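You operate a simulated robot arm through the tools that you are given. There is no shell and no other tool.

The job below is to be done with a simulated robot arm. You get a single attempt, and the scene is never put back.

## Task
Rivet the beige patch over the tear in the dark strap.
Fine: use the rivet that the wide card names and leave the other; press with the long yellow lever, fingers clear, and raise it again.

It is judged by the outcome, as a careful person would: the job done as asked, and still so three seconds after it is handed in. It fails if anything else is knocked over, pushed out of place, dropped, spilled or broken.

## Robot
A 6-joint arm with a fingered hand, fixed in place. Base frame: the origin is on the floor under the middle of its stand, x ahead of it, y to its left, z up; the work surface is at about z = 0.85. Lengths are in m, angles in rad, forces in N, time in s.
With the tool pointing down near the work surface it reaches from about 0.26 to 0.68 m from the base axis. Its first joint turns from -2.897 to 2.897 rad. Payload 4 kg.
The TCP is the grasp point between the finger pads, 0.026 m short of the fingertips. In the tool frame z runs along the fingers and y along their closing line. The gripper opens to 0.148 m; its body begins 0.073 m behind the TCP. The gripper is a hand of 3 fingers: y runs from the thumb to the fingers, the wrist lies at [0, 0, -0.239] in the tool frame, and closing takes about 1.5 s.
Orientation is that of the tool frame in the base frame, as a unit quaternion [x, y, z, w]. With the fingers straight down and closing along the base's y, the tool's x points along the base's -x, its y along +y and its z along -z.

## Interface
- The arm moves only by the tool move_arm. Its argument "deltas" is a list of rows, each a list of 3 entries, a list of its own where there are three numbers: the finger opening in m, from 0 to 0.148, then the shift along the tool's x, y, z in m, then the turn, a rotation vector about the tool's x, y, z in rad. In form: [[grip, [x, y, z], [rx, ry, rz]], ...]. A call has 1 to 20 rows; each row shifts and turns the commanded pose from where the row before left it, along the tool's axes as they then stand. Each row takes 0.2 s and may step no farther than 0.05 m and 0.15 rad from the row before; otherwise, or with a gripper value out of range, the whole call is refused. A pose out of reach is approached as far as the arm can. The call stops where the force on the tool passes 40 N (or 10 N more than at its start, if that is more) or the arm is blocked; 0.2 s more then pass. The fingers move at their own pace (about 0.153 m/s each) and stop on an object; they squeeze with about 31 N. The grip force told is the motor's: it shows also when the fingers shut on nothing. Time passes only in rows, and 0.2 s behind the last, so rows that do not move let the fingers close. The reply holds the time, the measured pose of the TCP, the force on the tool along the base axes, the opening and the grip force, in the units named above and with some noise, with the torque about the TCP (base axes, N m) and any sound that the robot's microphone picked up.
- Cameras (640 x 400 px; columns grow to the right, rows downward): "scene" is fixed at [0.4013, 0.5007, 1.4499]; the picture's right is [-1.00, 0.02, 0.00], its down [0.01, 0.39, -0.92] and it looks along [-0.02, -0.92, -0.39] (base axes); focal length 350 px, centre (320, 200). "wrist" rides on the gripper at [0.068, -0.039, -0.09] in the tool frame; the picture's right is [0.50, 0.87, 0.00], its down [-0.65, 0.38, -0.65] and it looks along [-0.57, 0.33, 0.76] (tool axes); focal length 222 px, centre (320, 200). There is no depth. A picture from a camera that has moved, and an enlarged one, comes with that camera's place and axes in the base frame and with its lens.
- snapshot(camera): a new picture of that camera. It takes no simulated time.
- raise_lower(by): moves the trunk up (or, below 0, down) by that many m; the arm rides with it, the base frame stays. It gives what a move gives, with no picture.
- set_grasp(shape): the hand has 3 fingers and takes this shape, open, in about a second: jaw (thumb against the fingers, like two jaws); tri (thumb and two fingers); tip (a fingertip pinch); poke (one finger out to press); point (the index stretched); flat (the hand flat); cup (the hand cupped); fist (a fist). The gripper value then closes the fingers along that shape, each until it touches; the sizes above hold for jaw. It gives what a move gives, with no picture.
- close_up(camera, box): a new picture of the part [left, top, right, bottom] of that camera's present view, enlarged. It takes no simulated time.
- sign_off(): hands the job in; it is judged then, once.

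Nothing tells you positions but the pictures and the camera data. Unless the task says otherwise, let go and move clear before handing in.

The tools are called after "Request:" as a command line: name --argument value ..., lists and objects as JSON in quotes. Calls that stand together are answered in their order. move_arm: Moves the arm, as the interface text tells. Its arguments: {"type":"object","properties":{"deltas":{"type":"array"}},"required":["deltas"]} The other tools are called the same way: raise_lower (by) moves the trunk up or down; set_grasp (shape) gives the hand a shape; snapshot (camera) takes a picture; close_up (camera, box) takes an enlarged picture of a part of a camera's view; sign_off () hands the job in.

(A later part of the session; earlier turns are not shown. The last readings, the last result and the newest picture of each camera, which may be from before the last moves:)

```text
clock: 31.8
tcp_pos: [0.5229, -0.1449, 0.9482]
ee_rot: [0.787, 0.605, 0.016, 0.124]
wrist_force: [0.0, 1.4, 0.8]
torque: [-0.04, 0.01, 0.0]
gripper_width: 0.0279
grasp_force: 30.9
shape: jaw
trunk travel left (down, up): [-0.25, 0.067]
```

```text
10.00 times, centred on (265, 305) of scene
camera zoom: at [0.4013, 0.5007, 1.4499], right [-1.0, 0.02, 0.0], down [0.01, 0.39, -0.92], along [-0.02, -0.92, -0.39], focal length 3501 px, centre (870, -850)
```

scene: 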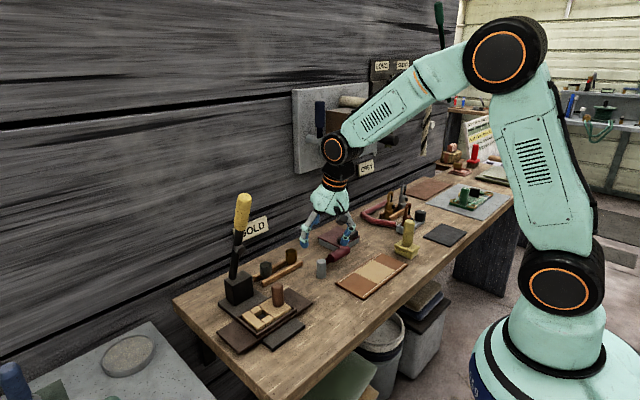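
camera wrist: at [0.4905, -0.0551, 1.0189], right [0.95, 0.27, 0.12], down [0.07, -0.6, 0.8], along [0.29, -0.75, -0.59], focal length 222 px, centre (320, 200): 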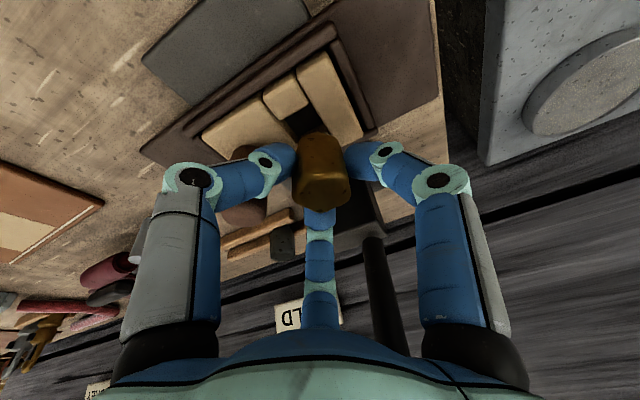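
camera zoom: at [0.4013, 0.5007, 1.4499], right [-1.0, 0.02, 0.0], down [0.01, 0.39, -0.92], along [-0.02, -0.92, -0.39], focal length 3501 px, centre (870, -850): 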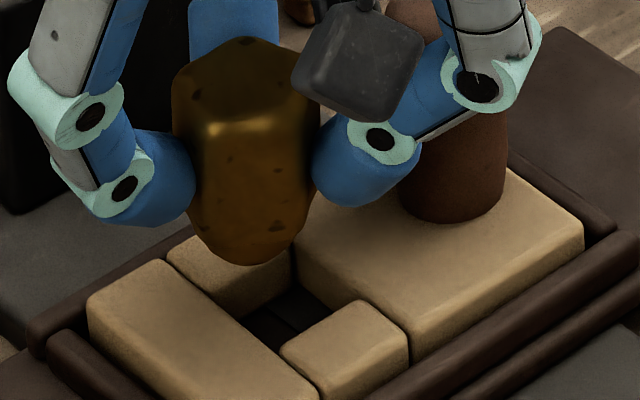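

Both cameras agree that the rivet must move about 6.5 mm along -a to centre on the hole. I'll correct that and lower 8 mm.

Request:
move_arm --deltas '[[0.0, [-0.0056, -0.0033, 0], [0, 0, 0]], [0.0, [0.001, -0.0017, 0.0078], [0, 0, 0]], [0.0, [0, 0, 0], [0, 0, 0]]]'

Request:
close_up --camera "wrist" --box '[190, 30, 390, 220]'

Request:
close_up --camera "scene" --box '[245, 285, 285, 325]'

```text
clock: 32.6
tcp_pos: [0.5178, -0.1493, 0.9411]
ee_rot: [0.787, 0.605, 0.016, 0.123]
wrist_force: [-0.2, 0.5, -1.1]
torque: [0.01, -0.01, 0.04]
gripper_width: 0.0278
grasp_force: 31.0
shape: jaw
trunk travel left (down, up): [-0.25, 0.067]
```

```text
2.11 times, centred on (290, 125) of wrist
camera zoom: at [0.4848, -0.0597, 1.0121], right [0.95, 0.27, 0.12], down [0.07, -0.6, 0.8], along [0.29, -0.75, -0.59], focal length 468 px, centre (383, 358)
```

zoom: 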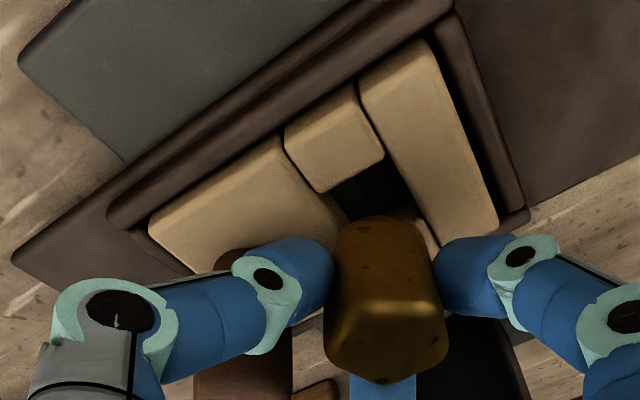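

```text
10.00 times, centred on (265, 305) of scene
camera zoom: at [0.4013, 0.5007, 1.4499], right [-1.0, 0.02, 0.0], down [0.01, 0.39, -0.92], along [-0.02, -0.92, -0.39], focal length 3501 px, centre (870, -850)
```

zoom: 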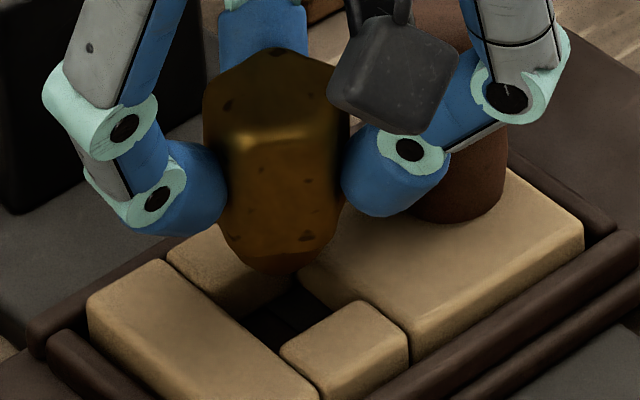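

The rivet is now within about 1.5 mm of the hole centre. I'll nudge it 1 mm along +a, lower into the hole and watch the forces.

Request:
move_arm --deltas '[[0.0, [0.0009, 0.0005, 0], [0, 0, 0]], [0.0, [0.0006, -0.0011, 0.0048], [0, 0, 0]], [0.0, [0.0006, -0.0011, 0.0048], [0, 0, 0]], [0.0, [0, 0, 0], [0, 0, 0]]]'

Request:
close_up --camera "wrist" --box '[190, 30, 390, 220]'

Request:
close_up --camera "scene" --box '[245, 285, 285, 325]'

```text
clock: 33.6
tcp_pos: [0.5174, -0.1504, 0.934]
ee_rot: [0.787, 0.604, 0.017, 0.125]
wrist_force: [0.3, 1.0, 6.8]
torque: [0.02, -0.05, 0.01]
gripper_width: 0.028
grasp_force: 31.1
shape: jaw
trunk travel left (down, up): [-0.25, 0.067]
```

```text
2.11 times, centred on (290, 125) of wrist
camera zoom: at [0.485, -0.0601, 1.0039], right [0.95, 0.27, 0.13], down [0.07, -0.6, 0.8], along [0.29, -0.75, -0.59], focal length 468 px, centre (383, 358)
```

zoom: 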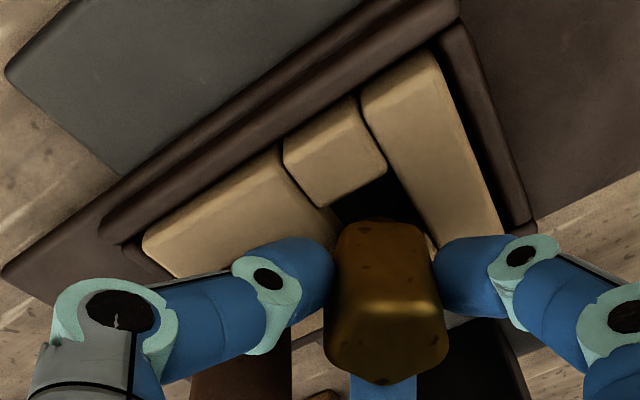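

```text
10.00 times, centred on (265, 305) of scene
camera zoom: at [0.4013, 0.5007, 1.4499], right [-1.0, 0.02, 0.0], down [0.01, 0.39, -0.92], along [-0.02, -0.92, -0.39], focal length 3501 px, centre (870, -850)
```

zoom: 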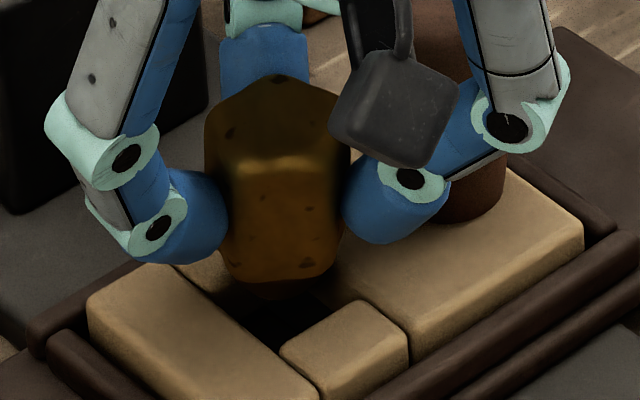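

I felt 6.8 N of contact earlier than expected, so the rivet's bottom is resting on the patch about 6 mm too far toward the wall. I'll lift 3 mm, shift +6 mm in f and +2.5 mm in a, and check before lowering.

Request:
move_arm --deltas '[[0.0, [-0.0004, 0.0006, -0.0029], [0, 0, 0]], [0.0, [0.0051, -0.0038, -0.0015], [0, 0, 0]], [0.0, [0, 0, 0], [0, 0, 0]]]'

Request:
close_up --camera "wrist" --box '[270, 60, 390, 220]'

Request:
close_up --camera "scene" --box '[245, 285, 285, 325]'

```text
clock: 34.4
tcp_pos: [0.5148, -0.1445, 0.9349]
ee_rot: [0.787, 0.605, 0.016, 0.124]
wrist_force: [0.1, -0.2, -0.8]
torque: [0.0, -0.02, -0.03]
gripper_width: 0.028
grasp_force: 30.6
shape: jaw
trunk travel left (down, up): [-0.25, 0.067]
```

```text
2.50 times, centred on (330, 140) of wrist
camera zoom: at [0.4827, -0.0544, 1.0059], right [0.95, 0.27, 0.12], down [0.07, -0.6, 0.8], along [0.29, -0.75, -0.59], focal length 555 px, centre (295, 350)
```

zoom: 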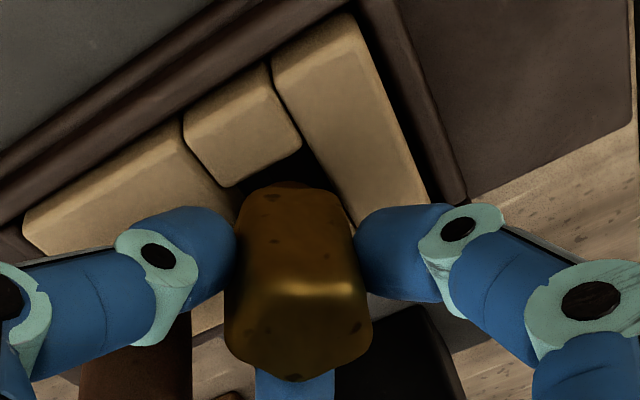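

```text
10.00 times, centred on (265, 305) of scene
camera zoom: at [0.4013, 0.5007, 1.4499], right [-1.0, 0.02, 0.0], down [0.01, 0.39, -0.92], along [-0.02, -0.92, -0.39], focal length 3501 px, centre (870, -850)
```

zoom: 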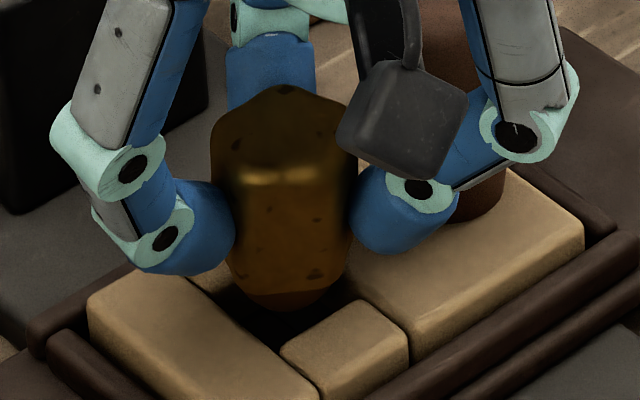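

The rivet's bottom now looks to be over the opening. I'll lower gently in 2 mm steps.

Request:
move_arm --deltas '[[0.0, [0.0002, -0.0004, 0.0019], [0, 0, 0]], [0.0, [0.0002, -0.0004, 0.0019], [0, 0, 0]], [0.0, [0.0002, -0.0004, 0.0019], [0, 0, 0]], [0.0, [0, 0, 0], [0, 0, 0]]]'

Request:
close_up --camera "wrist" --box '[270, 60, 390, 220]'

Request:
close_up --camera "scene" --box '[245, 285, 285, 325]'

```text
clock: 35.4
tcp_pos: [0.5151, -0.1432, 0.9296]
ee_rot: [0.787, 0.604, 0.016, 0.124]
wrist_force: [0.2, 0.9, -1.0]
torque: [0.02, -0.01, -0.02]
gripper_width: 0.028
grasp_force: 31.0
shape: jaw
trunk travel left (down, up): [-0.25, 0.067]
```

```text
2.50 times, centred on (330, 140) of wrist
camera zoom: at [0.4821, -0.0545, 0.9996], right [0.95, 0.27, 0.12], down [0.07, -0.6, 0.8], along [0.29, -0.75, -0.59], focal length 555 px, centre (295, 350)
```

zoom: 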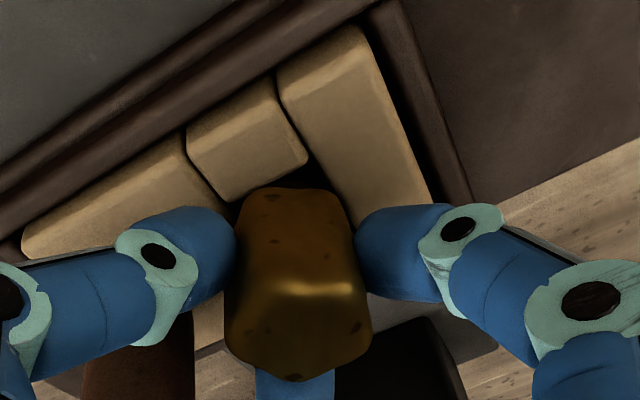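

```text
10.00 times, centred on (265, 305) of scene
camera zoom: at [0.4013, 0.5007, 1.4499], right [-1.0, 0.02, 0.0], down [0.01, 0.39, -0.92], along [-0.02, -0.92, -0.39], focal length 3501 px, centre (870, -850)
```

zoom: 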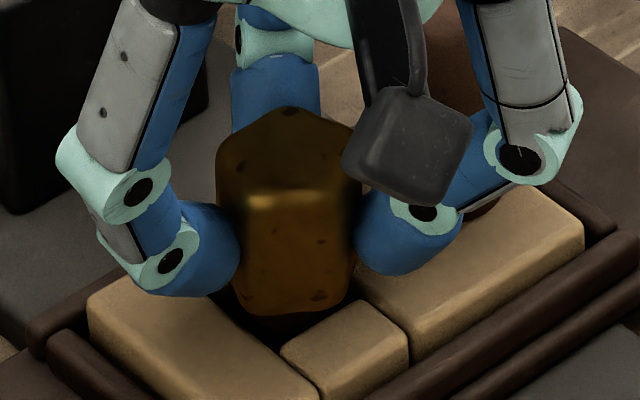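

There's no contact at 0.930, below the earlier contact height, so the tip has entered the hole. I'll continue down slowly.

Request:
move_arm --deltas '[[0.0, [0.0002, -0.0004, 0.0019], [0, 0, 0]], [0.0, [0.0002, -0.0004, 0.0019], [0, 0, 0]], [0.0, [0, 0, 0], [0, 0, 0]]]'

Request:
close_up --camera "wrist" --box '[270, 60, 390, 220]'

Request:
close_up --camera "scene" --box '[245, 285, 285, 325]'

```text
clock: 36.2
tcp_pos: [0.517, -0.1439, 0.9257]
ee_rot: [0.787, 0.604, 0.017, 0.124]
wrist_force: [-0.7, -0.3, -0.4]
torque: [0.0, 0.0, 0.03]
gripper_width: 0.028
grasp_force: 31.0
shape: jaw
trunk travel left (down, up): [-0.25, 0.067]
```

```text
2.50 times, centred on (330, 140) of wrist
camera zoom: at [0.483, -0.0544, 0.9957], right [0.95, 0.27, 0.12], down [0.07, -0.6, 0.8], along [0.29, -0.75, -0.59], focal length 555 px, centre (295, 350)
```

zoom: 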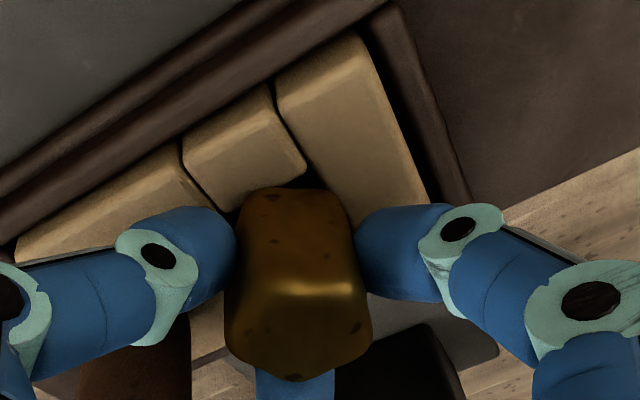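

```text
10.00 times, centred on (265, 305) of scene
camera zoom: at [0.4013, 0.5007, 1.4499], right [-1.0, 0.02, 0.0], down [0.01, 0.39, -0.92], along [-0.02, -0.92, -0.39], focal length 3501 px, centre (870, -850)
```

zoom: 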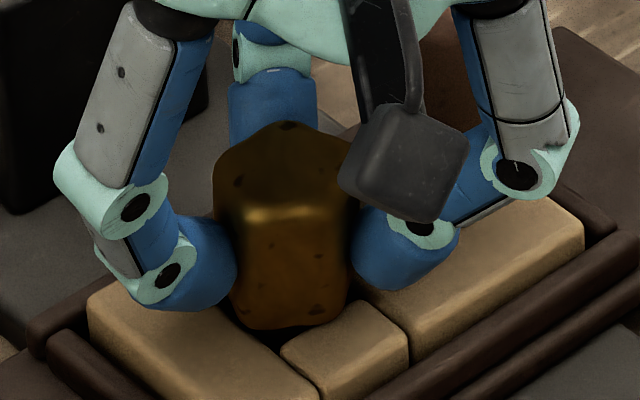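

Still free, with the head nearly down on the patch. Two more small steps.

Request:
move_arm --deltas '[[0.0, [0.0002, -0.0003, 0.0015], [0, 0, 0]], [0.0, [0.0002, -0.0003, 0.0015], [0, 0, 0]], [0.0, [0, 0, 0], [0, 0, 0]]]'

Request:
close_up --camera "wrist" --box '[270, 60, 390, 220]'

Request:
close_up --camera "scene" --box '[245, 285, 285, 325]'

```text
clock: 37.0
tcp_pos: [0.5156, -0.1442, 0.9219]
ee_rot: [0.786, 0.605, 0.018, 0.125]
wrist_force: [0.6, -0.7, 6.4]
torque: [0.03, 0.05, 0.03]
gripper_width: 0.028
grasp_force: 31.1
shape: jaw
trunk travel left (down, up): [-0.25, 0.067]
```

```text
2.50 times, centred on (330, 140) of wrist
camera zoom: at [0.4823, -0.0541, 0.993], right [0.95, 0.27, 0.13], down [0.07, -0.6, 0.8], along [0.29, -0.75, -0.59], focal length 555 px, centre (295, 350)
```

zoom: 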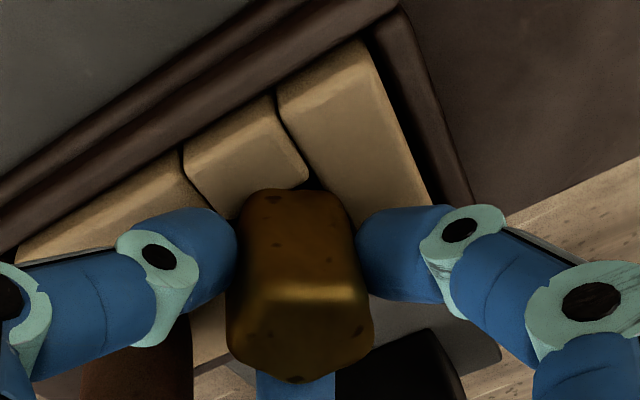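

```text
10.00 times, centred on (265, 305) of scene
camera zoom: at [0.4013, 0.5007, 1.4499], right [-1.0, 0.02, 0.0], down [0.01, 0.39, -0.92], along [-0.02, -0.92, -0.39], focal length 3501 px, centre (870, -850)
```

zoom: 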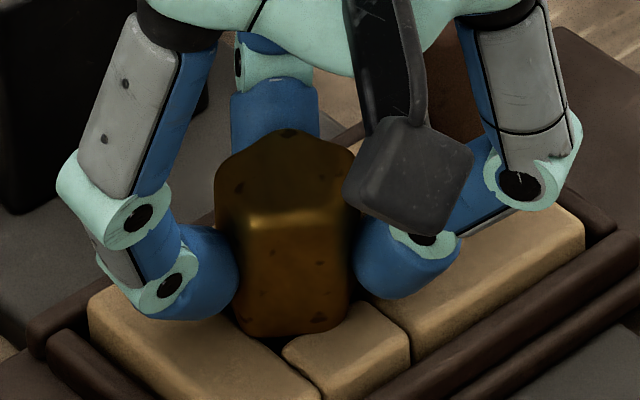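

I feel 6.4 N of contact with the head down on the patch and the stem in the hole. I'll ease off and release gently.

Request:
move_arm --deltas '[[0.0, [-0.0001, 0.0002, -0.001], [0, 0, 0]], [0.03, [0, 0, 0], [0, 0, 0]], [0.036, [0, 0, 0], [0, 0, 0]], [0.045, [0, 0, 0], [0, 0, 0]], [0.055, [0, 0, 0], [0, 0, 0]], [0.055, [0, 0, 0], [0, 0, 0]]]'

Request:
snapshot --camera "wrist"

Request:
close_up --camera "scene" --box '[235, 270, 305, 335]'

```text
clock: 38.4
tcp_pos: [0.5159, -0.1435, 0.9231]
ee_rot: [0.787, 0.604, 0.017, 0.123]
wrist_force: [1.1, -0.3, 0.3]
torque: [0.02, 0.0, 0.03]
gripper_width: 0.0548
grasp_force: 0.0
shape: jaw
trunk travel left (down, up): [-0.25, 0.067]
```

```text
taken
camera wrist: at [0.4828, -0.0539, 0.9936], right [0.95, 0.27, 0.12], down [0.07, -0.6, 0.8], along [0.29, -0.75, -0.59], focal length 222 px, centre (320, 200)
```

wrist: 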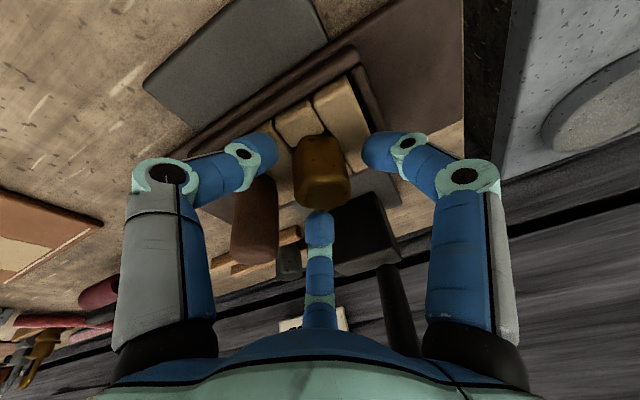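

```text
6.15 times, centred on (270, 302) of scene
camera zoom: at [0.4013, 0.5007, 1.4499], right [-1.0, 0.02, 0.0], down [0.01, 0.39, -0.92], along [-0.02, -0.92, -0.39], focal length 2154 px, centre (628, -431)
```

zoom: 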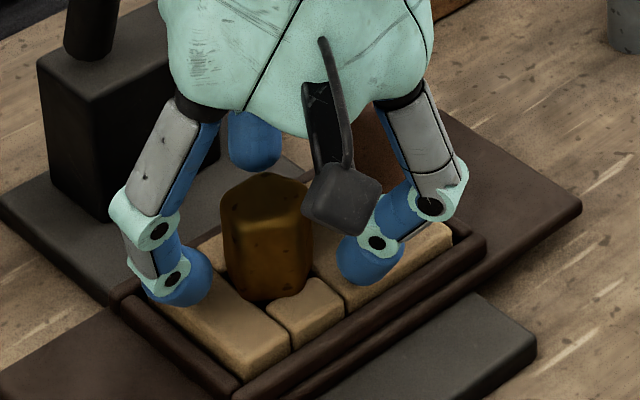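

The rivet stands in the hole on its own. I'll open a bit more, rise straight up and back out toward the robot.

Request:
move_arm --deltas '[[0.08, [0, 0, 0], [0, 0, 0]], [0.08, [0, 0, 0], [0, 0, 0]], [0.08, [-0.0022, 0.0038, -0.017], [0, 0, 0]], [0.08, [-0.0022, 0.0038, -0.017], [0, 0, 0]], [0.08, [0.0194, -0.0336, -0.0099], [0, 0, 0]], [0.08, [0.0194, -0.0336, -0.0099], [0, 0, 0]], [0.08, [0.0194, -0.0336, -0.0099], [0, 0, 0]], [0.08, [-0.0043, 0.0075, -0.034], [0, 0, 0]], [0.08, [0, 0, 0], [0, 0, 0]]]'

Request:
snapshot --camera "wrist"

Request:
close_up --camera "scene" --box '[190, 180, 330, 345]'

```text
clock: 40.4
tcp_pos: [0.4289, -0.0581, 0.9946]
ee_rot: [0.786, 0.605, 0.016, 0.123]
wrist_force: [0.4, -1.2, -0.4]
torque: [-0.02, -0.02, -0.04]
gripper_width: 0.0797
grasp_force: 0.0
shape: jaw
trunk travel left (down, up): [-0.25, 0.067]
```

```text
taken
camera wrist: at [0.3971, 0.0311, 1.0657], right [0.95, 0.27, 0.12], down [0.07, -0.6, 0.8], along [0.29, -0.75, -0.59], focal length 222 px, centre (320, 200)
```

wrist: 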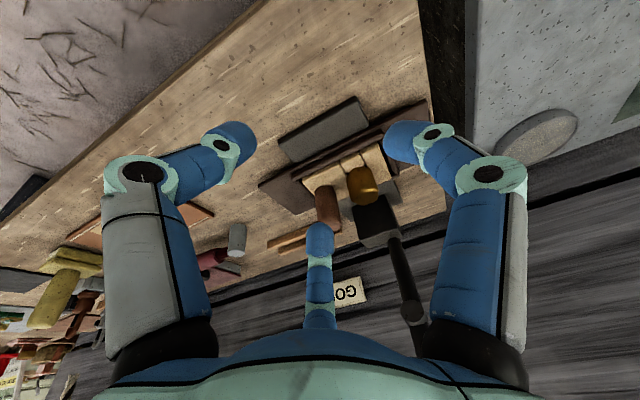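

```text
2.42 times, centred on (260, 262) of scene
camera zoom: at [0.4013, 0.5007, 1.4499], right [-1.0, 0.02, 0.0], down [0.01, 0.39, -0.92], along [-0.02, -0.92, -0.39], focal length 849 px, centre (466, 48)
```

zoom: 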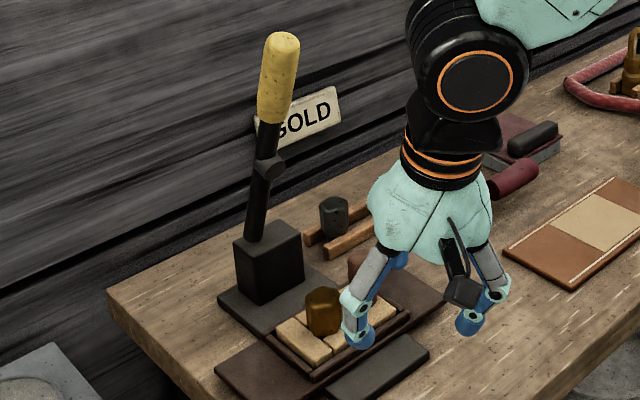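

Request:
close_up --camera "wrist" --box '[290, 130, 430, 240]'

Request:
close_up --camera "scene" --box '[235, 285, 305, 340]'

Request:
close_up --camera "scene" --box '[215, 185, 285, 315]'

Request:
close_up --camera "wrist" --box '[330, 180, 450, 345]'

```text
3.64 times, centred on (360, 185) of wrist
camera zoom: at [0.3971, 0.0311, 1.0657], right [0.95, 0.27, 0.12], down [0.07, -0.6, 0.8], along [0.29, -0.75, -0.59], focal length 808 px, centre (174, 254)
```

zoom: 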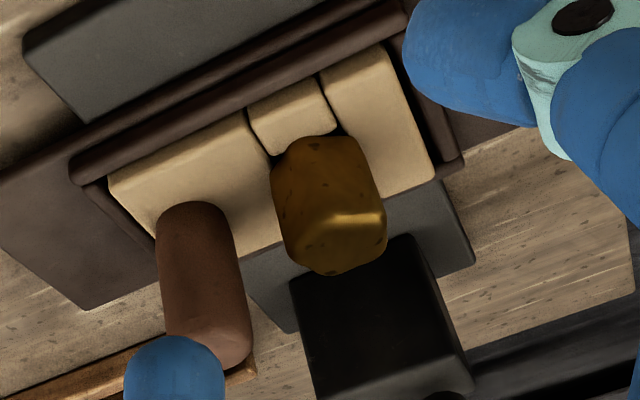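

```text
7.27 times, centred on (270, 312) of scene
camera zoom: at [0.4013, 0.5007, 1.4499], right [-1.0, 0.02, 0.0], down [0.01, 0.39, -0.92], along [-0.02, -0.92, -0.39], focal length 2546 px, centre (684, -618)
```

zoom: 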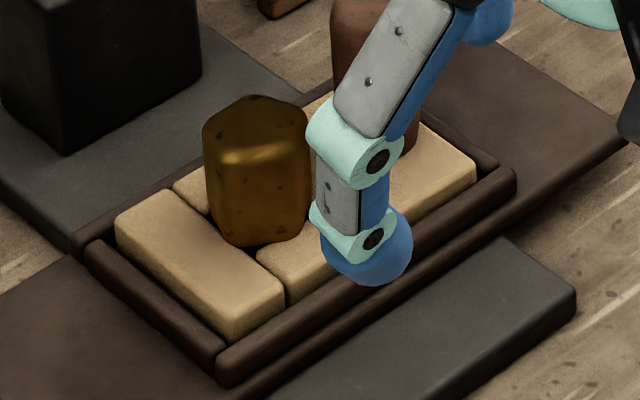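

```text
3.08 times, centred on (250, 250) of scene
camera zoom: at [0.4013, 0.5007, 1.4499], right [-1.0, 0.02, 0.0], down [0.01, 0.39, -0.92], along [-0.02, -0.92, -0.39], focal length 1077 px, centre (535, 46)
```

zoom: 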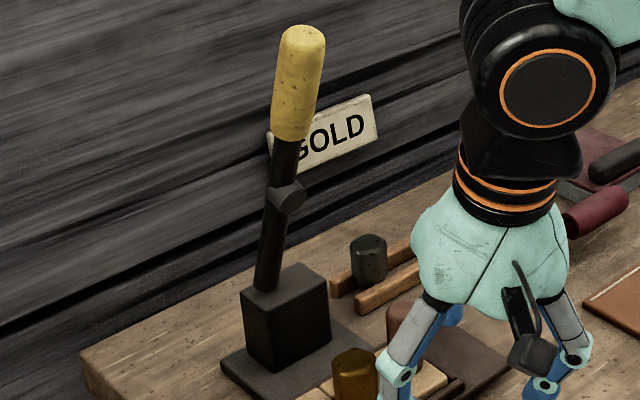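

```text
2.42 times, centred on (390, 262) of wrist
camera zoom: at [0.3971, 0.0311, 1.0657], right [0.95, 0.27, 0.12], down [0.07, -0.6, 0.8], along [0.29, -0.75, -0.59], focal length 538 px, centre (150, 48)
```

zoom: 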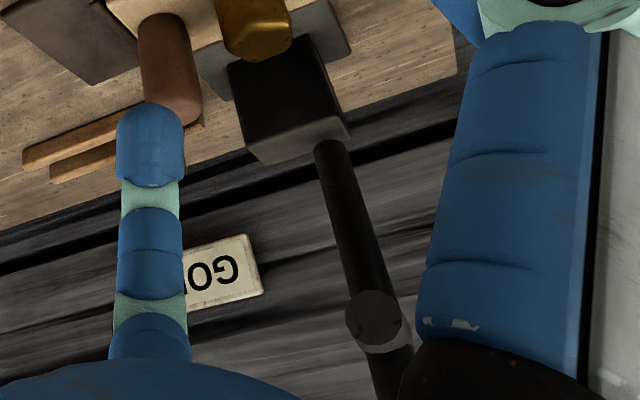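

The rivet stands upright in the patch hole, with the knob and frame undisturbed. From both cameras the lever pivots near (a 0.265, f -0.591, z 0.928), leans about 20° forward and ends at z ≈ 1.176, with its stud about 0.12 m from the pivot, right over the rivet. I'll rise clear and re-orient the hand so it's coaxial with the lever and can cage the yellow handle.

Request:
move_arm --deltas '[[0.148, [-0.0056, 0.0096, -0.0436], [0, 0, 0]], [0.148, [-0.0056, 0.0096, -0.0436], [0, 0, 0]], [0.148, [-0.0056, 0.0096, -0.0436], [0, 0, 0]], [0.148, [-0.0056, 0.0096, -0.0436], [0, 0, 0]], [0.148, [-0.0056, 0.0096, -0.0436], [0, 0, 0]], [0.148, [-0.0056, 0.0096, -0.0436], [0, 0, 0]], [0.148, [0, 0, 0], [0.10825, 0.0625, 0]], [0.148, [0, 0, 0], [0.10825, 0.0625, 0]], [0.148, [0, 0, 0], [0, 0, 0.1309]], [0.148, [0, 0, 0], [0, 0, 0.1309]], [0.148, [0, 0, 0], [0, 0, 0.1309]], [0.148, [0, 0, 0], [0, 0, 0.1309]], [0.148, [0, 0, 0], [-0.115, 0, 0]], [0.148, [0, 0, 0], [-0.115, 0, 0]], [0.148, [0, 0, 0], [-0.115, 0, 0]], [0.148, [0, 0, 0], [0, 0, 0]]]'

Request:
snapshot --camera "wrist"

Request:
snapshot --camera "scene"

```text
clock: 43.8
tcp_pos: [0.4303, -0.0581, 1.2639]
ee_rot: [0.91, 0.377, 0.066, 0.159]
wrist_force: [-0.1, -0.6, 1.2]
torque: [0.01, 0.01, -0.02]
gripper_width: 0.1477
grasp_force: 0.0
shape: jaw
trunk travel left (down, up): [-0.25, 0.067]
```

```text
taken
camera wrist: at [0.4325, 0.0361, 1.3347], right [0.93, -0.22, 0.29], down [-0.37, -0.56, 0.74], along [0.0, -0.8, -0.6], focal length 222 px, centre (320, 200)
```

wrist: 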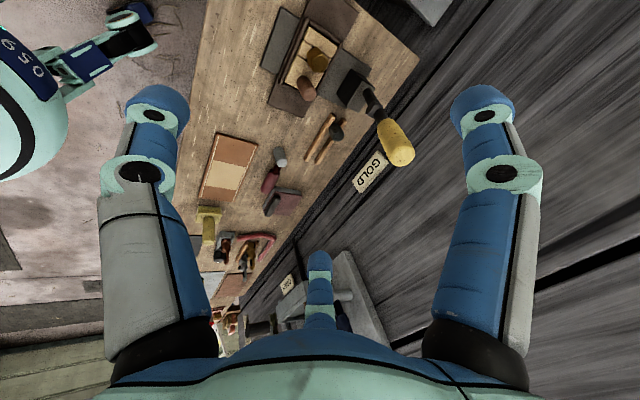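

```text
taken
```

scene: 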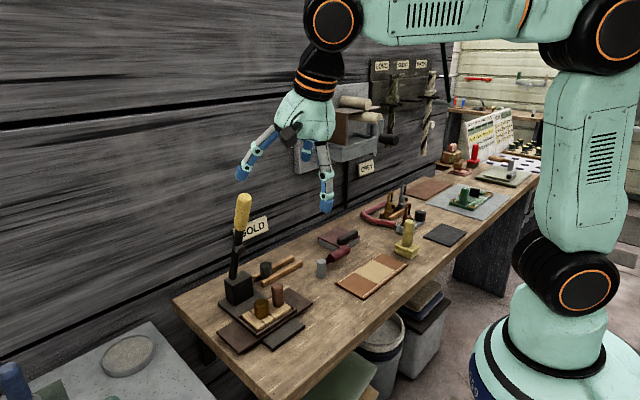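

I'm now looking down along the lever with the yellow handle in clear view. I'll zoom in to locate it exactly.

Request:
close_up --camera "wrist" --box '[320, 50, 440, 180]'

Request:
close_up --camera "scene" --box '[215, 185, 285, 315]'

Request:
close_up --camera "wrist" --box '[270, 10, 370, 110]'

```text
3.08 times, centred on (380, 115) of wrist
camera zoom: at [0.4325, 0.0361, 1.3347], right [0.93, -0.22, 0.29], down [-0.37, -0.56, 0.74], along [0.0, -0.8, -0.6], focal length 684 px, centre (135, 462)
```

zoom: 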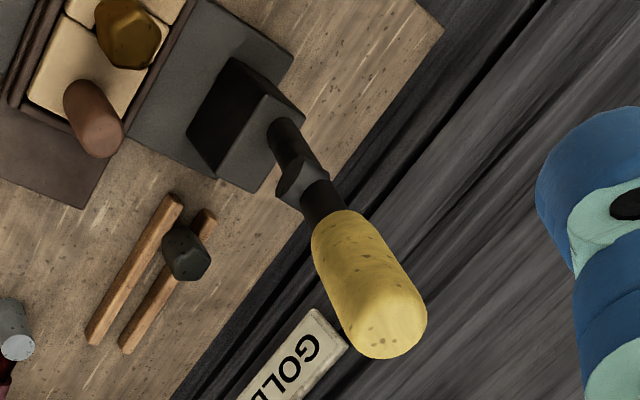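

```text
3.08 times, centred on (250, 250) of scene
camera zoom: at [0.4013, 0.5007, 1.4499], right [-1.0, 0.02, 0.0], down [0.01, 0.39, -0.92], along [-0.02, -0.92, -0.39], focal length 1077 px, centre (535, 46)
```

zoom: 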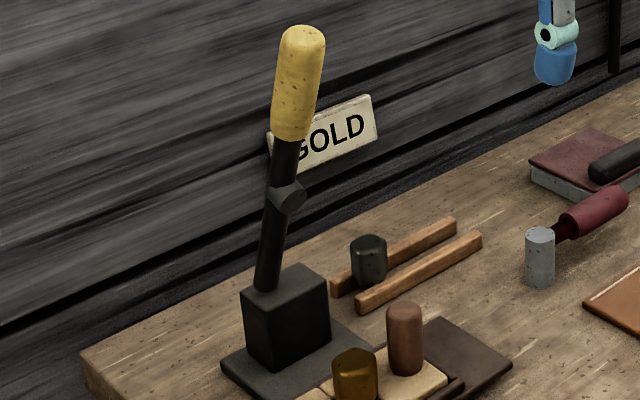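

```text
4.00 times, centred on (320, 60) of wrist
camera zoom: at [0.4325, 0.0361, 1.3347], right [0.93, -0.22, 0.29], down [-0.37, -0.56, 0.74], along [0.0, -0.8, -0.6], focal length 888 px, centre (320, 760)
```

zoom: 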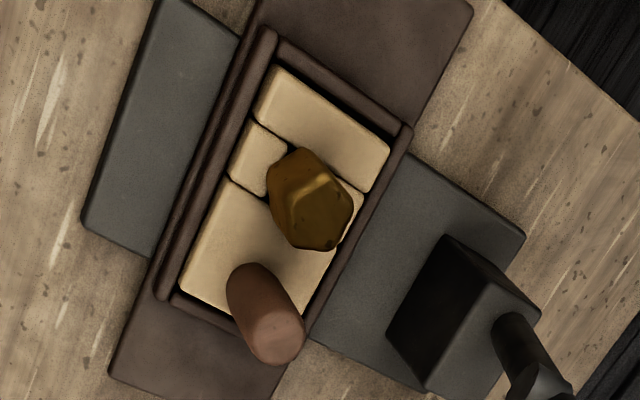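

The handle's end is at a 0.269, f -0.496, z 1.172, with the lever at 20° from vertical. I'll move onto the lever's axis above its end and check.

Request:
move_arm --deltas '[[0.12, [0.0021, 0.0367, 0.0182], [0, 0, 0]], [0.12, [0.0021, 0.0367, 0.0182], [0, 0, 0]], [0.12, [0.0021, 0.0367, 0.0182], [0, 0, 0]], [0.12, [0, 0, 0], [0, 0, 0]]]'

Request:
snapshot --camera "wrist"

Request:
close_up --camera "scene" --box '[180, 60, 360, 260]'

```text
clock: 44.8
tcp_pos: [0.5203, -0.1435, 1.2504]
ee_rot: [0.91, 0.378, 0.066, 0.16]
wrist_force: [-0.4, -0.1, 0.1]
torque: [0.0, -0.03, -0.03]
gripper_width: 0.1202
grasp_force: 0.0
shape: jaw
trunk travel left (down, up): [-0.25, 0.067]
```

```text
taken
camera wrist: at [0.5225, -0.0475, 1.3218], right [0.93, -0.22, 0.29], down [-0.37, -0.56, 0.74], along [0.0, -0.8, -0.6], focal length 222 px, centre (320, 200)
```

wrist: 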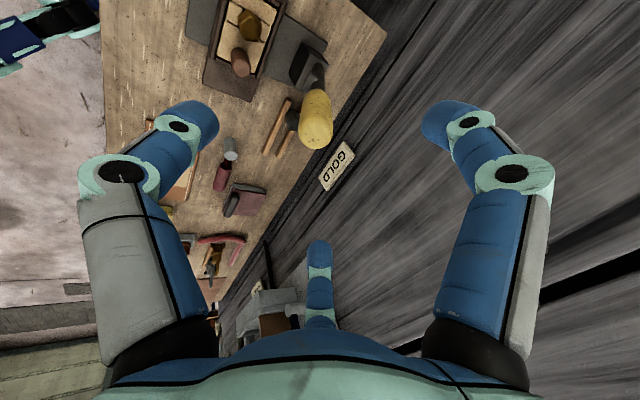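

```text
2.00 times, centred on (270, 160) of scene
camera zoom: at [0.4013, 0.5007, 1.4499], right [-1.0, 0.02, 0.0], down [0.01, 0.39, -0.92], along [-0.02, -0.92, -0.39], focal length 700 px, centre (420, 280)
```

zoom: 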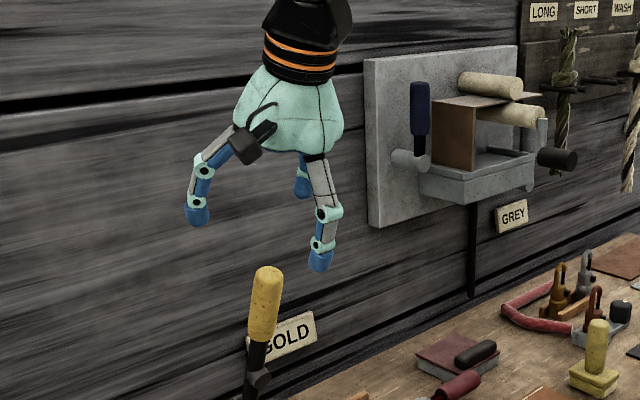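

Nearly coaxial, with a 3–4 mm trim needed. I'll apply it and slide down around the handle halfway, then check.

Request:
move_arm --deltas '[[0.12, [0.0025, -0.004, 0.02], [0, 0, 0]], [0.12, [0, 0, 0.025], [0, 0, 0]], [0.12, [0, 0, 0.015], [0, 0, 0]], [0.12, [0, 0, 0], [0, 0, 0]]]'

Request:
snapshot --camera "wrist"

Request:
close_up --camera "scene" --box '[180, 60, 360, 260]'

```text
clock: 45.8
tcp_pos: [0.5354, -0.1508, 1.1912]
ee_rot: [0.91, 0.378, 0.066, 0.158]
wrist_force: [0.0, -0.5, 0.4]
torque: [-0.05, 0.02, -0.02]
gripper_width: 0.1202
grasp_force: 0.1
shape: jaw
trunk travel left (down, up): [-0.25, 0.067]
```

```text
taken
camera wrist: at [0.5364, -0.0559, 1.2629], right [0.93, -0.22, 0.29], down [-0.37, -0.56, 0.74], along [0.0, -0.8, -0.6], focal length 222 px, centre (320, 200)
```

wrist: 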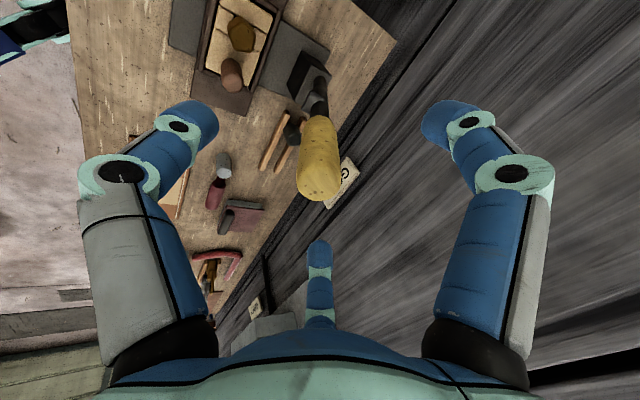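

```text
2.00 times, centred on (270, 160) of scene
camera zoom: at [0.4013, 0.5007, 1.4499], right [-1.0, 0.02, 0.0], down [0.01, 0.39, -0.92], along [-0.02, -0.92, -0.39], focal length 700 px, centre (420, 280)
```

zoom: 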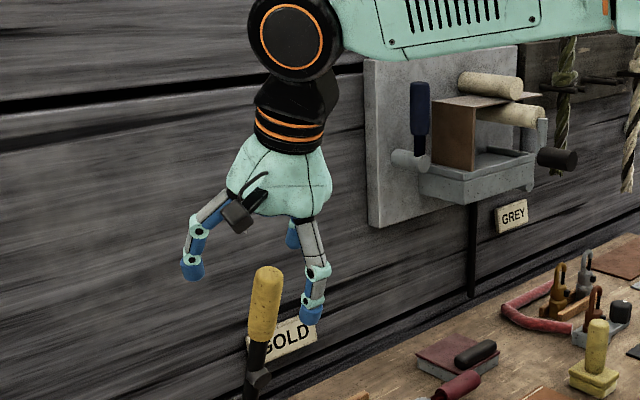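

The handle is centred between the open fingers. I'll slide down the rest of the way and then close to a loose cage.

Request:
move_arm --deltas '[[0.12, [0, 0, 0.025], [0, 0, 0]], [0.12, [0, 0, 0.025], [0, 0, 0]], [0.12, [0, 0, 0], [0, 0, 0]]]'

Request:
snapshot --camera "wrist"

Request:
close_up --camera "scene" --box '[180, 120, 330, 290]'

```text
clock: 46.6
tcp_pos: [0.5446, -0.1632, 1.1444]
ee_rot: [0.91, 0.378, 0.066, 0.159]
wrist_force: [-0.2, -0.2, 0.1]
torque: [0.06, 0.0, -0.02]
gripper_width: 0.1204
grasp_force: 0.0
shape: jaw
trunk travel left (down, up): [-0.25, 0.067]
```

```text
taken
camera wrist: at [0.5471, -0.0678, 1.2161], right [0.93, -0.22, 0.29], down [-0.37, -0.56, 0.74], along [0.0, -0.8, -0.6], focal length 222 px, centre (320, 200)
```

wrist: 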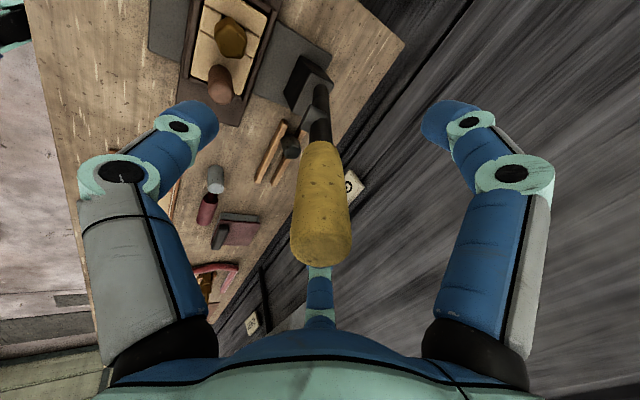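

```text
2.35 times, centred on (255, 205) of scene
camera zoom: at [0.4013, 0.5007, 1.4499], right [-1.0, 0.02, 0.0], down [0.01, 0.39, -0.92], along [-0.02, -0.92, -0.39], focal length 824 px, centre (473, 188)
```

zoom: 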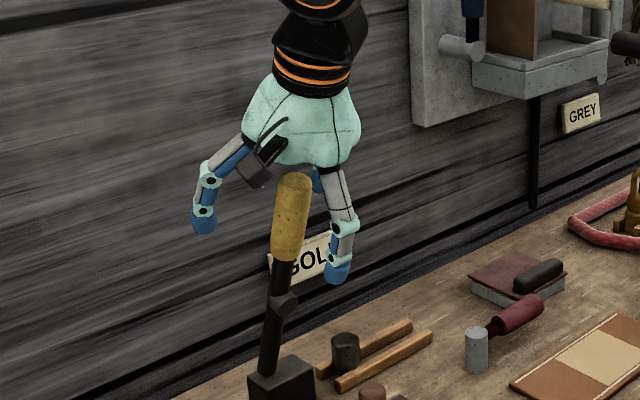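

The hand is coaxial with the yellow handle, whose diameter is about 30 mm. I'll close to a loose cage and start the pull with two small arc steps, then check that the lever follows.

Request:
move_arm --deltas '[[0.08, [0, 0, 0], [0, 0, 0]], [0.05, [0, 0, 0], [0, 0, 0]], [0.036, [0, 0, 0], [0, 0, 0]], [0.036, [0, 0, 0], [0, 0, 0]], [0.036, [0, 0, 0], [0, 0, 0]]]'

Request:
snapshot --camera "wrist"

```text
clock: 47.8
tcp_pos: [0.5448, -0.163, 1.1449]
ee_rot: [0.91, 0.378, 0.066, 0.159]
wrist_force: [-0.3, -0.6, 0.5]
torque: [-0.01, 0.01, 0.04]
gripper_width: 0.0369
grasp_force: 0.0
shape: jaw
trunk travel left (down, up): [-0.25, 0.067]
```

```text
taken
camera wrist: at [0.5471, -0.0678, 1.2163], right [0.93, -0.22, 0.29], down [-0.37, -0.56, 0.74], along [0.0, -0.8, -0.6], focal length 222 px, centre (320, 200)
```

wrist: 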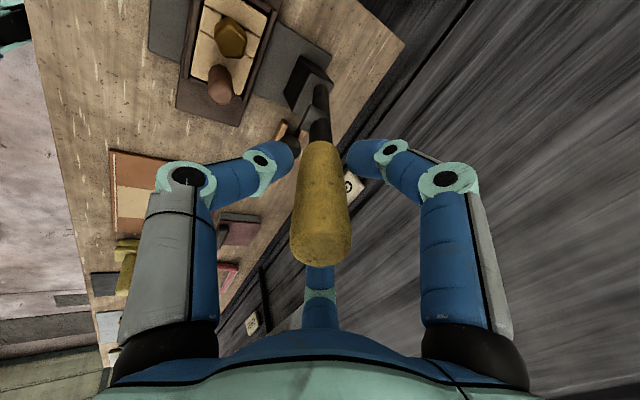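

The handle is caged with no squeeze, so now the first arc steps.

Request:
move_arm --deltas '[[0.036, [0, -0.0246, 0.0015], [-0.0681, 0, 0]], [0.036, [0, -0.0246, 0.0024], [-0.0681, 0, 0]], [0.036, [0, 0, 0], [0, 0, 0]]]'

Request:
snapshot --camera "wrist"

Request:
close_up --camera "scene" --box '[180, 140, 340, 340]'

```text
clock: 48.6
tcp_pos: [0.5137, -0.1318, 1.1233]
ee_rot: [0.897, 0.372, 0.092, 0.219]
wrist_force: [0.0, -1.2, 0.5]
torque: [-0.06, 0.01, 0.0]
gripper_width: 0.0366
grasp_force: 0.0
shape: jaw
trunk travel left (down, up): [-0.25, 0.067]
```

```text
taken
camera wrist: at [0.5106, -0.031, 1.1846], right [0.9, -0.19, 0.4], down [-0.44, -0.49, 0.75], along [0.05, -0.85, -0.52], focal length 222 px, centre (320, 200)
```

wrist: 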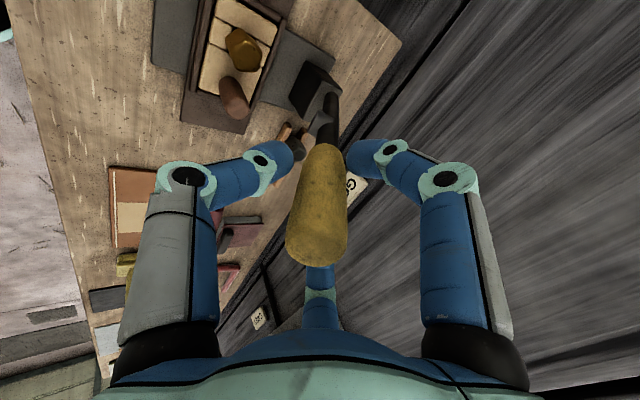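

```text
2.00 times, centred on (260, 240) of scene
camera zoom: at [0.4013, 0.5007, 1.4499], right [-1.0, 0.02, 0.0], down [0.01, 0.39, -0.92], along [-0.02, -0.92, -0.39], focal length 700 px, centre (440, 120)
```

zoom: 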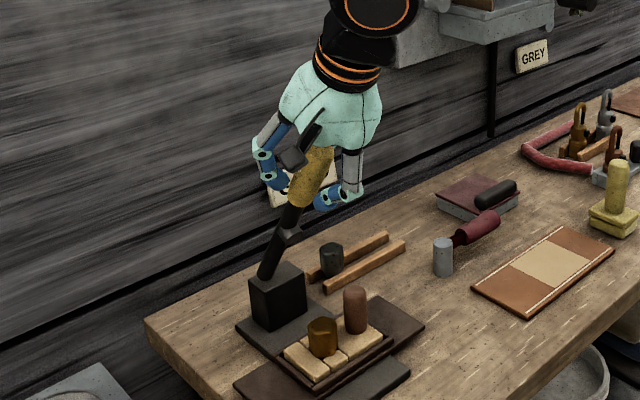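

The lever follows freely with almost no force, so I'll continue along the arc.

Request:
move_arm --deltas '[[0.036, [0, -0.0244, 0.0033], [-0.0681, 0, 0]], [0.036, [0, -0.0242, 0.0042], [-0.0681, 0, 0]], [0.036, [0, -0.0241, 0.0051], [-0.0681, 0, 0]], [0.036, [0, 0, 0], [0, 0, 0]]]'

Request:
snapshot --camera "wrist"

Request:
close_up --camera "scene" --box '[180, 140, 340, 340]'

```text
clock: 49.6
tcp_pos: [0.4752, -0.0942, 1.0753]
ee_rot: [0.87, 0.361, 0.129, 0.311]
wrist_force: [-0.2, -1.4, 1.2]
torque: [-0.03, -0.03, -0.01]
gripper_width: 0.0363
grasp_force: 0.1
shape: jaw
trunk travel left (down, up): [-0.25, 0.067]
```

```text
taken
camera wrist: at [0.4638, 0.0146, 1.1191], right [0.83, -0.12, 0.55], down [-0.55, -0.38, 0.74], along [0.12, -0.92, -0.38], focal length 222 px, centre (320, 200)
```

wrist: 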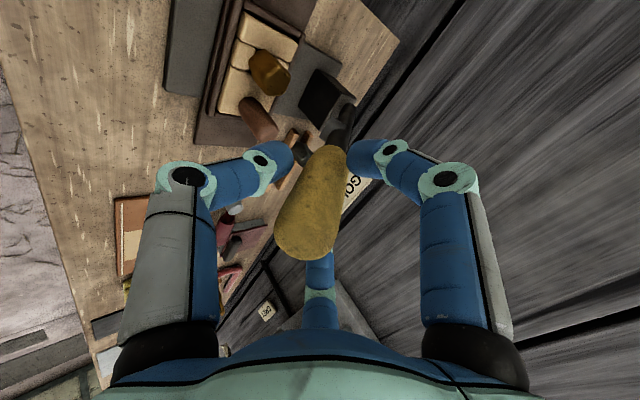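

```text
2.00 times, centred on (260, 240) of scene
camera zoom: at [0.4013, 0.5007, 1.4499], right [-1.0, 0.02, 0.0], down [0.01, 0.39, -0.92], along [-0.02, -0.92, -0.39], focal length 700 px, centre (440, 120)
```

zoom: 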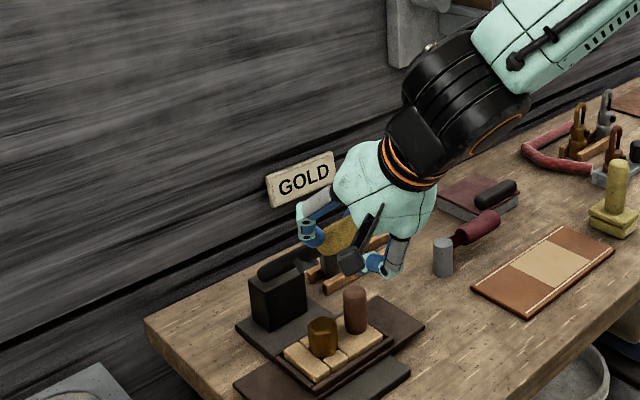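

The lever is about halfway down with forces still tiny. I'll continue.

Request:
move_arm --deltas '[[0.036, [0, -0.0239, 0.0059], [-0.0681, 0, 0]], [0.036, [0, -0.0237, 0.0069], [-0.0681, 0, 0]], [0.036, [0, -0.0232, 0.0077], [-0.0681, 0, 0]], [0.036, [0, 0, 0], [0, 0, 0]]]'

Request:
snapshot --camera "wrist"

Request:
close_up --camera "scene" --box '[180, 180, 340, 360]'

```text
clock: 50.6
tcp_pos: [0.4473, -0.0666, 1.0146]
ee_rot: [0.834, 0.346, 0.165, 0.398]
wrist_force: [0.9, -0.6, -0.1]
torque: [0.0, 0.01, 0.01]
gripper_width: 0.0365
grasp_force: 0.1
shape: jaw
trunk travel left (down, up): [-0.25, 0.067]
```

```text
taken
camera wrist: at [0.4299, 0.0481, 1.0394], right [0.74, -0.03, 0.67], down [-0.65, -0.27, 0.71], along [0.16, -0.96, -0.22], focal length 222 px, centre (320, 200)
```

wrist: 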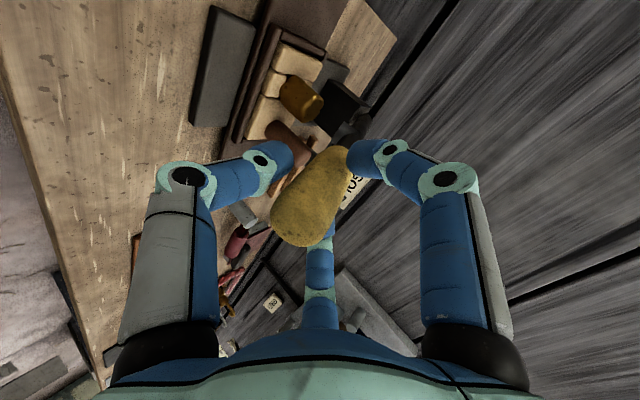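

```text
2.22 times, centred on (260, 270) of scene
camera zoom: at [0.4013, 0.5007, 1.4499], right [-1.0, 0.02, 0.0], down [0.01, 0.39, -0.92], along [-0.02, -0.92, -0.39], focal length 778 px, centre (453, 44)
```

zoom: 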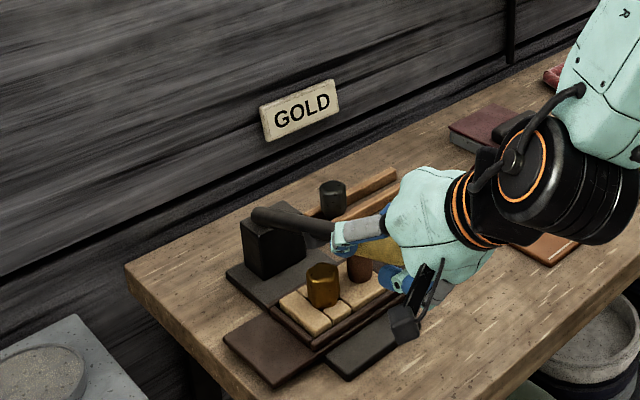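

The stud is approaching the rivet. I'll continue in smaller pieces and watch the force.

Request:
move_arm --deltas '[[0.036, [0, -0.0231, 0.0086], [-0.0681, 0, 0]], [0.036, [0, -0.0114, 0.0045], [-0.034, 0, 0]], [0.036, [0, 0, 0], [0, 0, 0]]]'

Request:
snapshot --camera "wrist"

Request:
close_up --camera "scene" --box '[200, 230, 340, 360]'

```text
clock: 51.4
tcp_pos: [0.4412, -0.0561, 0.9758]
ee_rot: [0.812, 0.338, 0.183, 0.44]
wrist_force: [-0.5, -0.6, -0.5]
torque: [-0.01, 0.02, -0.01]
gripper_width: 0.0366
grasp_force: 0.1
shape: jaw
trunk travel left (down, up): [-0.25, 0.067]
```

```text
taken
camera wrist: at [0.4217, 0.0587, 0.9926], right [0.69, 0.02, 0.73], down [-0.7, -0.22, 0.67], along [0.18, -0.97, -0.14], focal length 222 px, centre (320, 200)
```

wrist: 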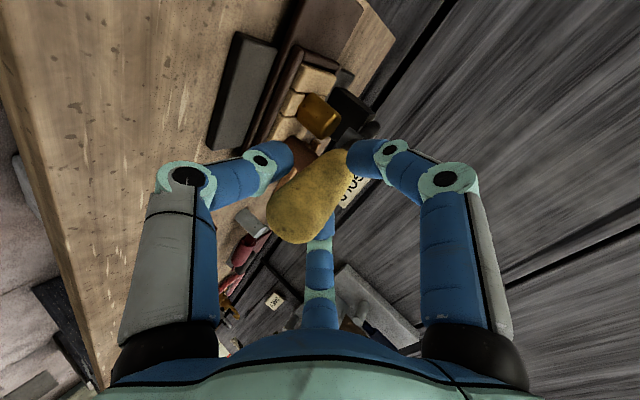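

```text
3.08 times, centred on (270, 295) of scene
camera zoom: at [0.4013, 0.5007, 1.4499], right [-1.0, 0.02, 0.0], down [0.01, 0.39, -0.92], along [-0.02, -0.92, -0.39], focal length 1077 px, centre (474, -92)
```

zoom: 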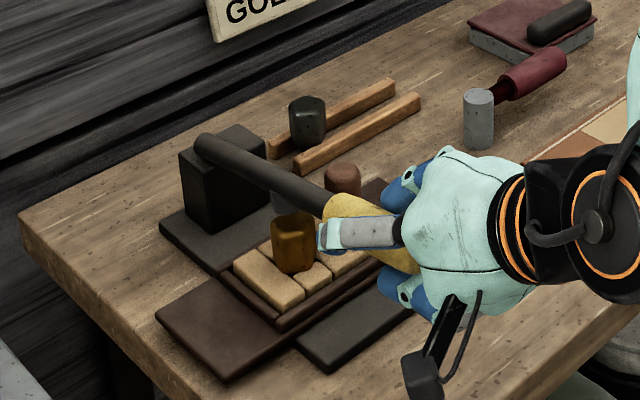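

The stud is just above the rivet. I'll continue in small steps, watching for contact force.

Request:
move_arm --deltas '[[0.036, [0, -0.0114, 0.0046], [-0.03, 0, 0]], [0.036, [0, -0.0057, 0.0023], [-0.015, 0, 0]], [0.036, [0, 0, 0], [0, 0, 0]]]'

Request:
snapshot --camera "wrist"

Request:
close_up --camera "scene" --box '[200, 230, 340, 360]'

```text
clock: 52.2
tcp_pos: [0.4378, -0.0547, 0.9582]
ee_rot: [0.803, 0.333, 0.19, 0.457]
wrist_force: [-0.5, -1.4, -0.2]
torque: [-0.02, 0.01, -0.01]
gripper_width: 0.0361
grasp_force: 0.0
shape: jaw
trunk travel left (down, up): [-0.25, 0.067]
```

```text
taken
camera wrist: at [0.419, 0.0618, 0.97], right [0.66, 0.04, 0.75], down [-0.73, -0.2, 0.66], along [0.18, -0.98, -0.1], focal length 222 px, centre (320, 200)
```

wrist: 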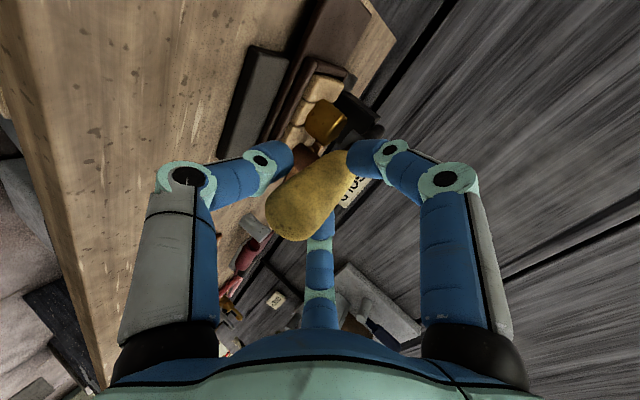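

```text
3.08 times, centred on (270, 295) of scene
camera zoom: at [0.4013, 0.5007, 1.4499], right [-1.0, 0.02, 0.0], down [0.01, 0.39, -0.92], along [-0.02, -0.92, -0.39], focal length 1077 px, centre (474, -92)
```

zoom: 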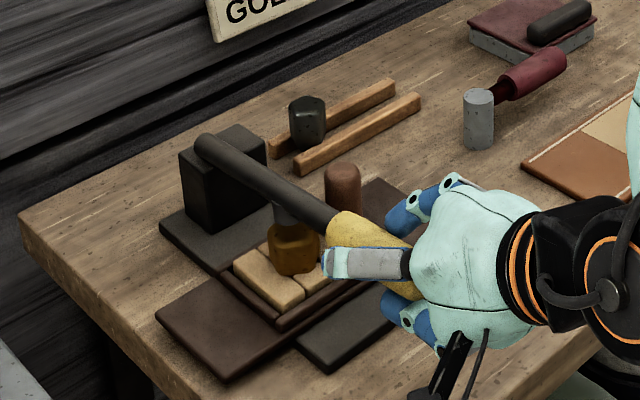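

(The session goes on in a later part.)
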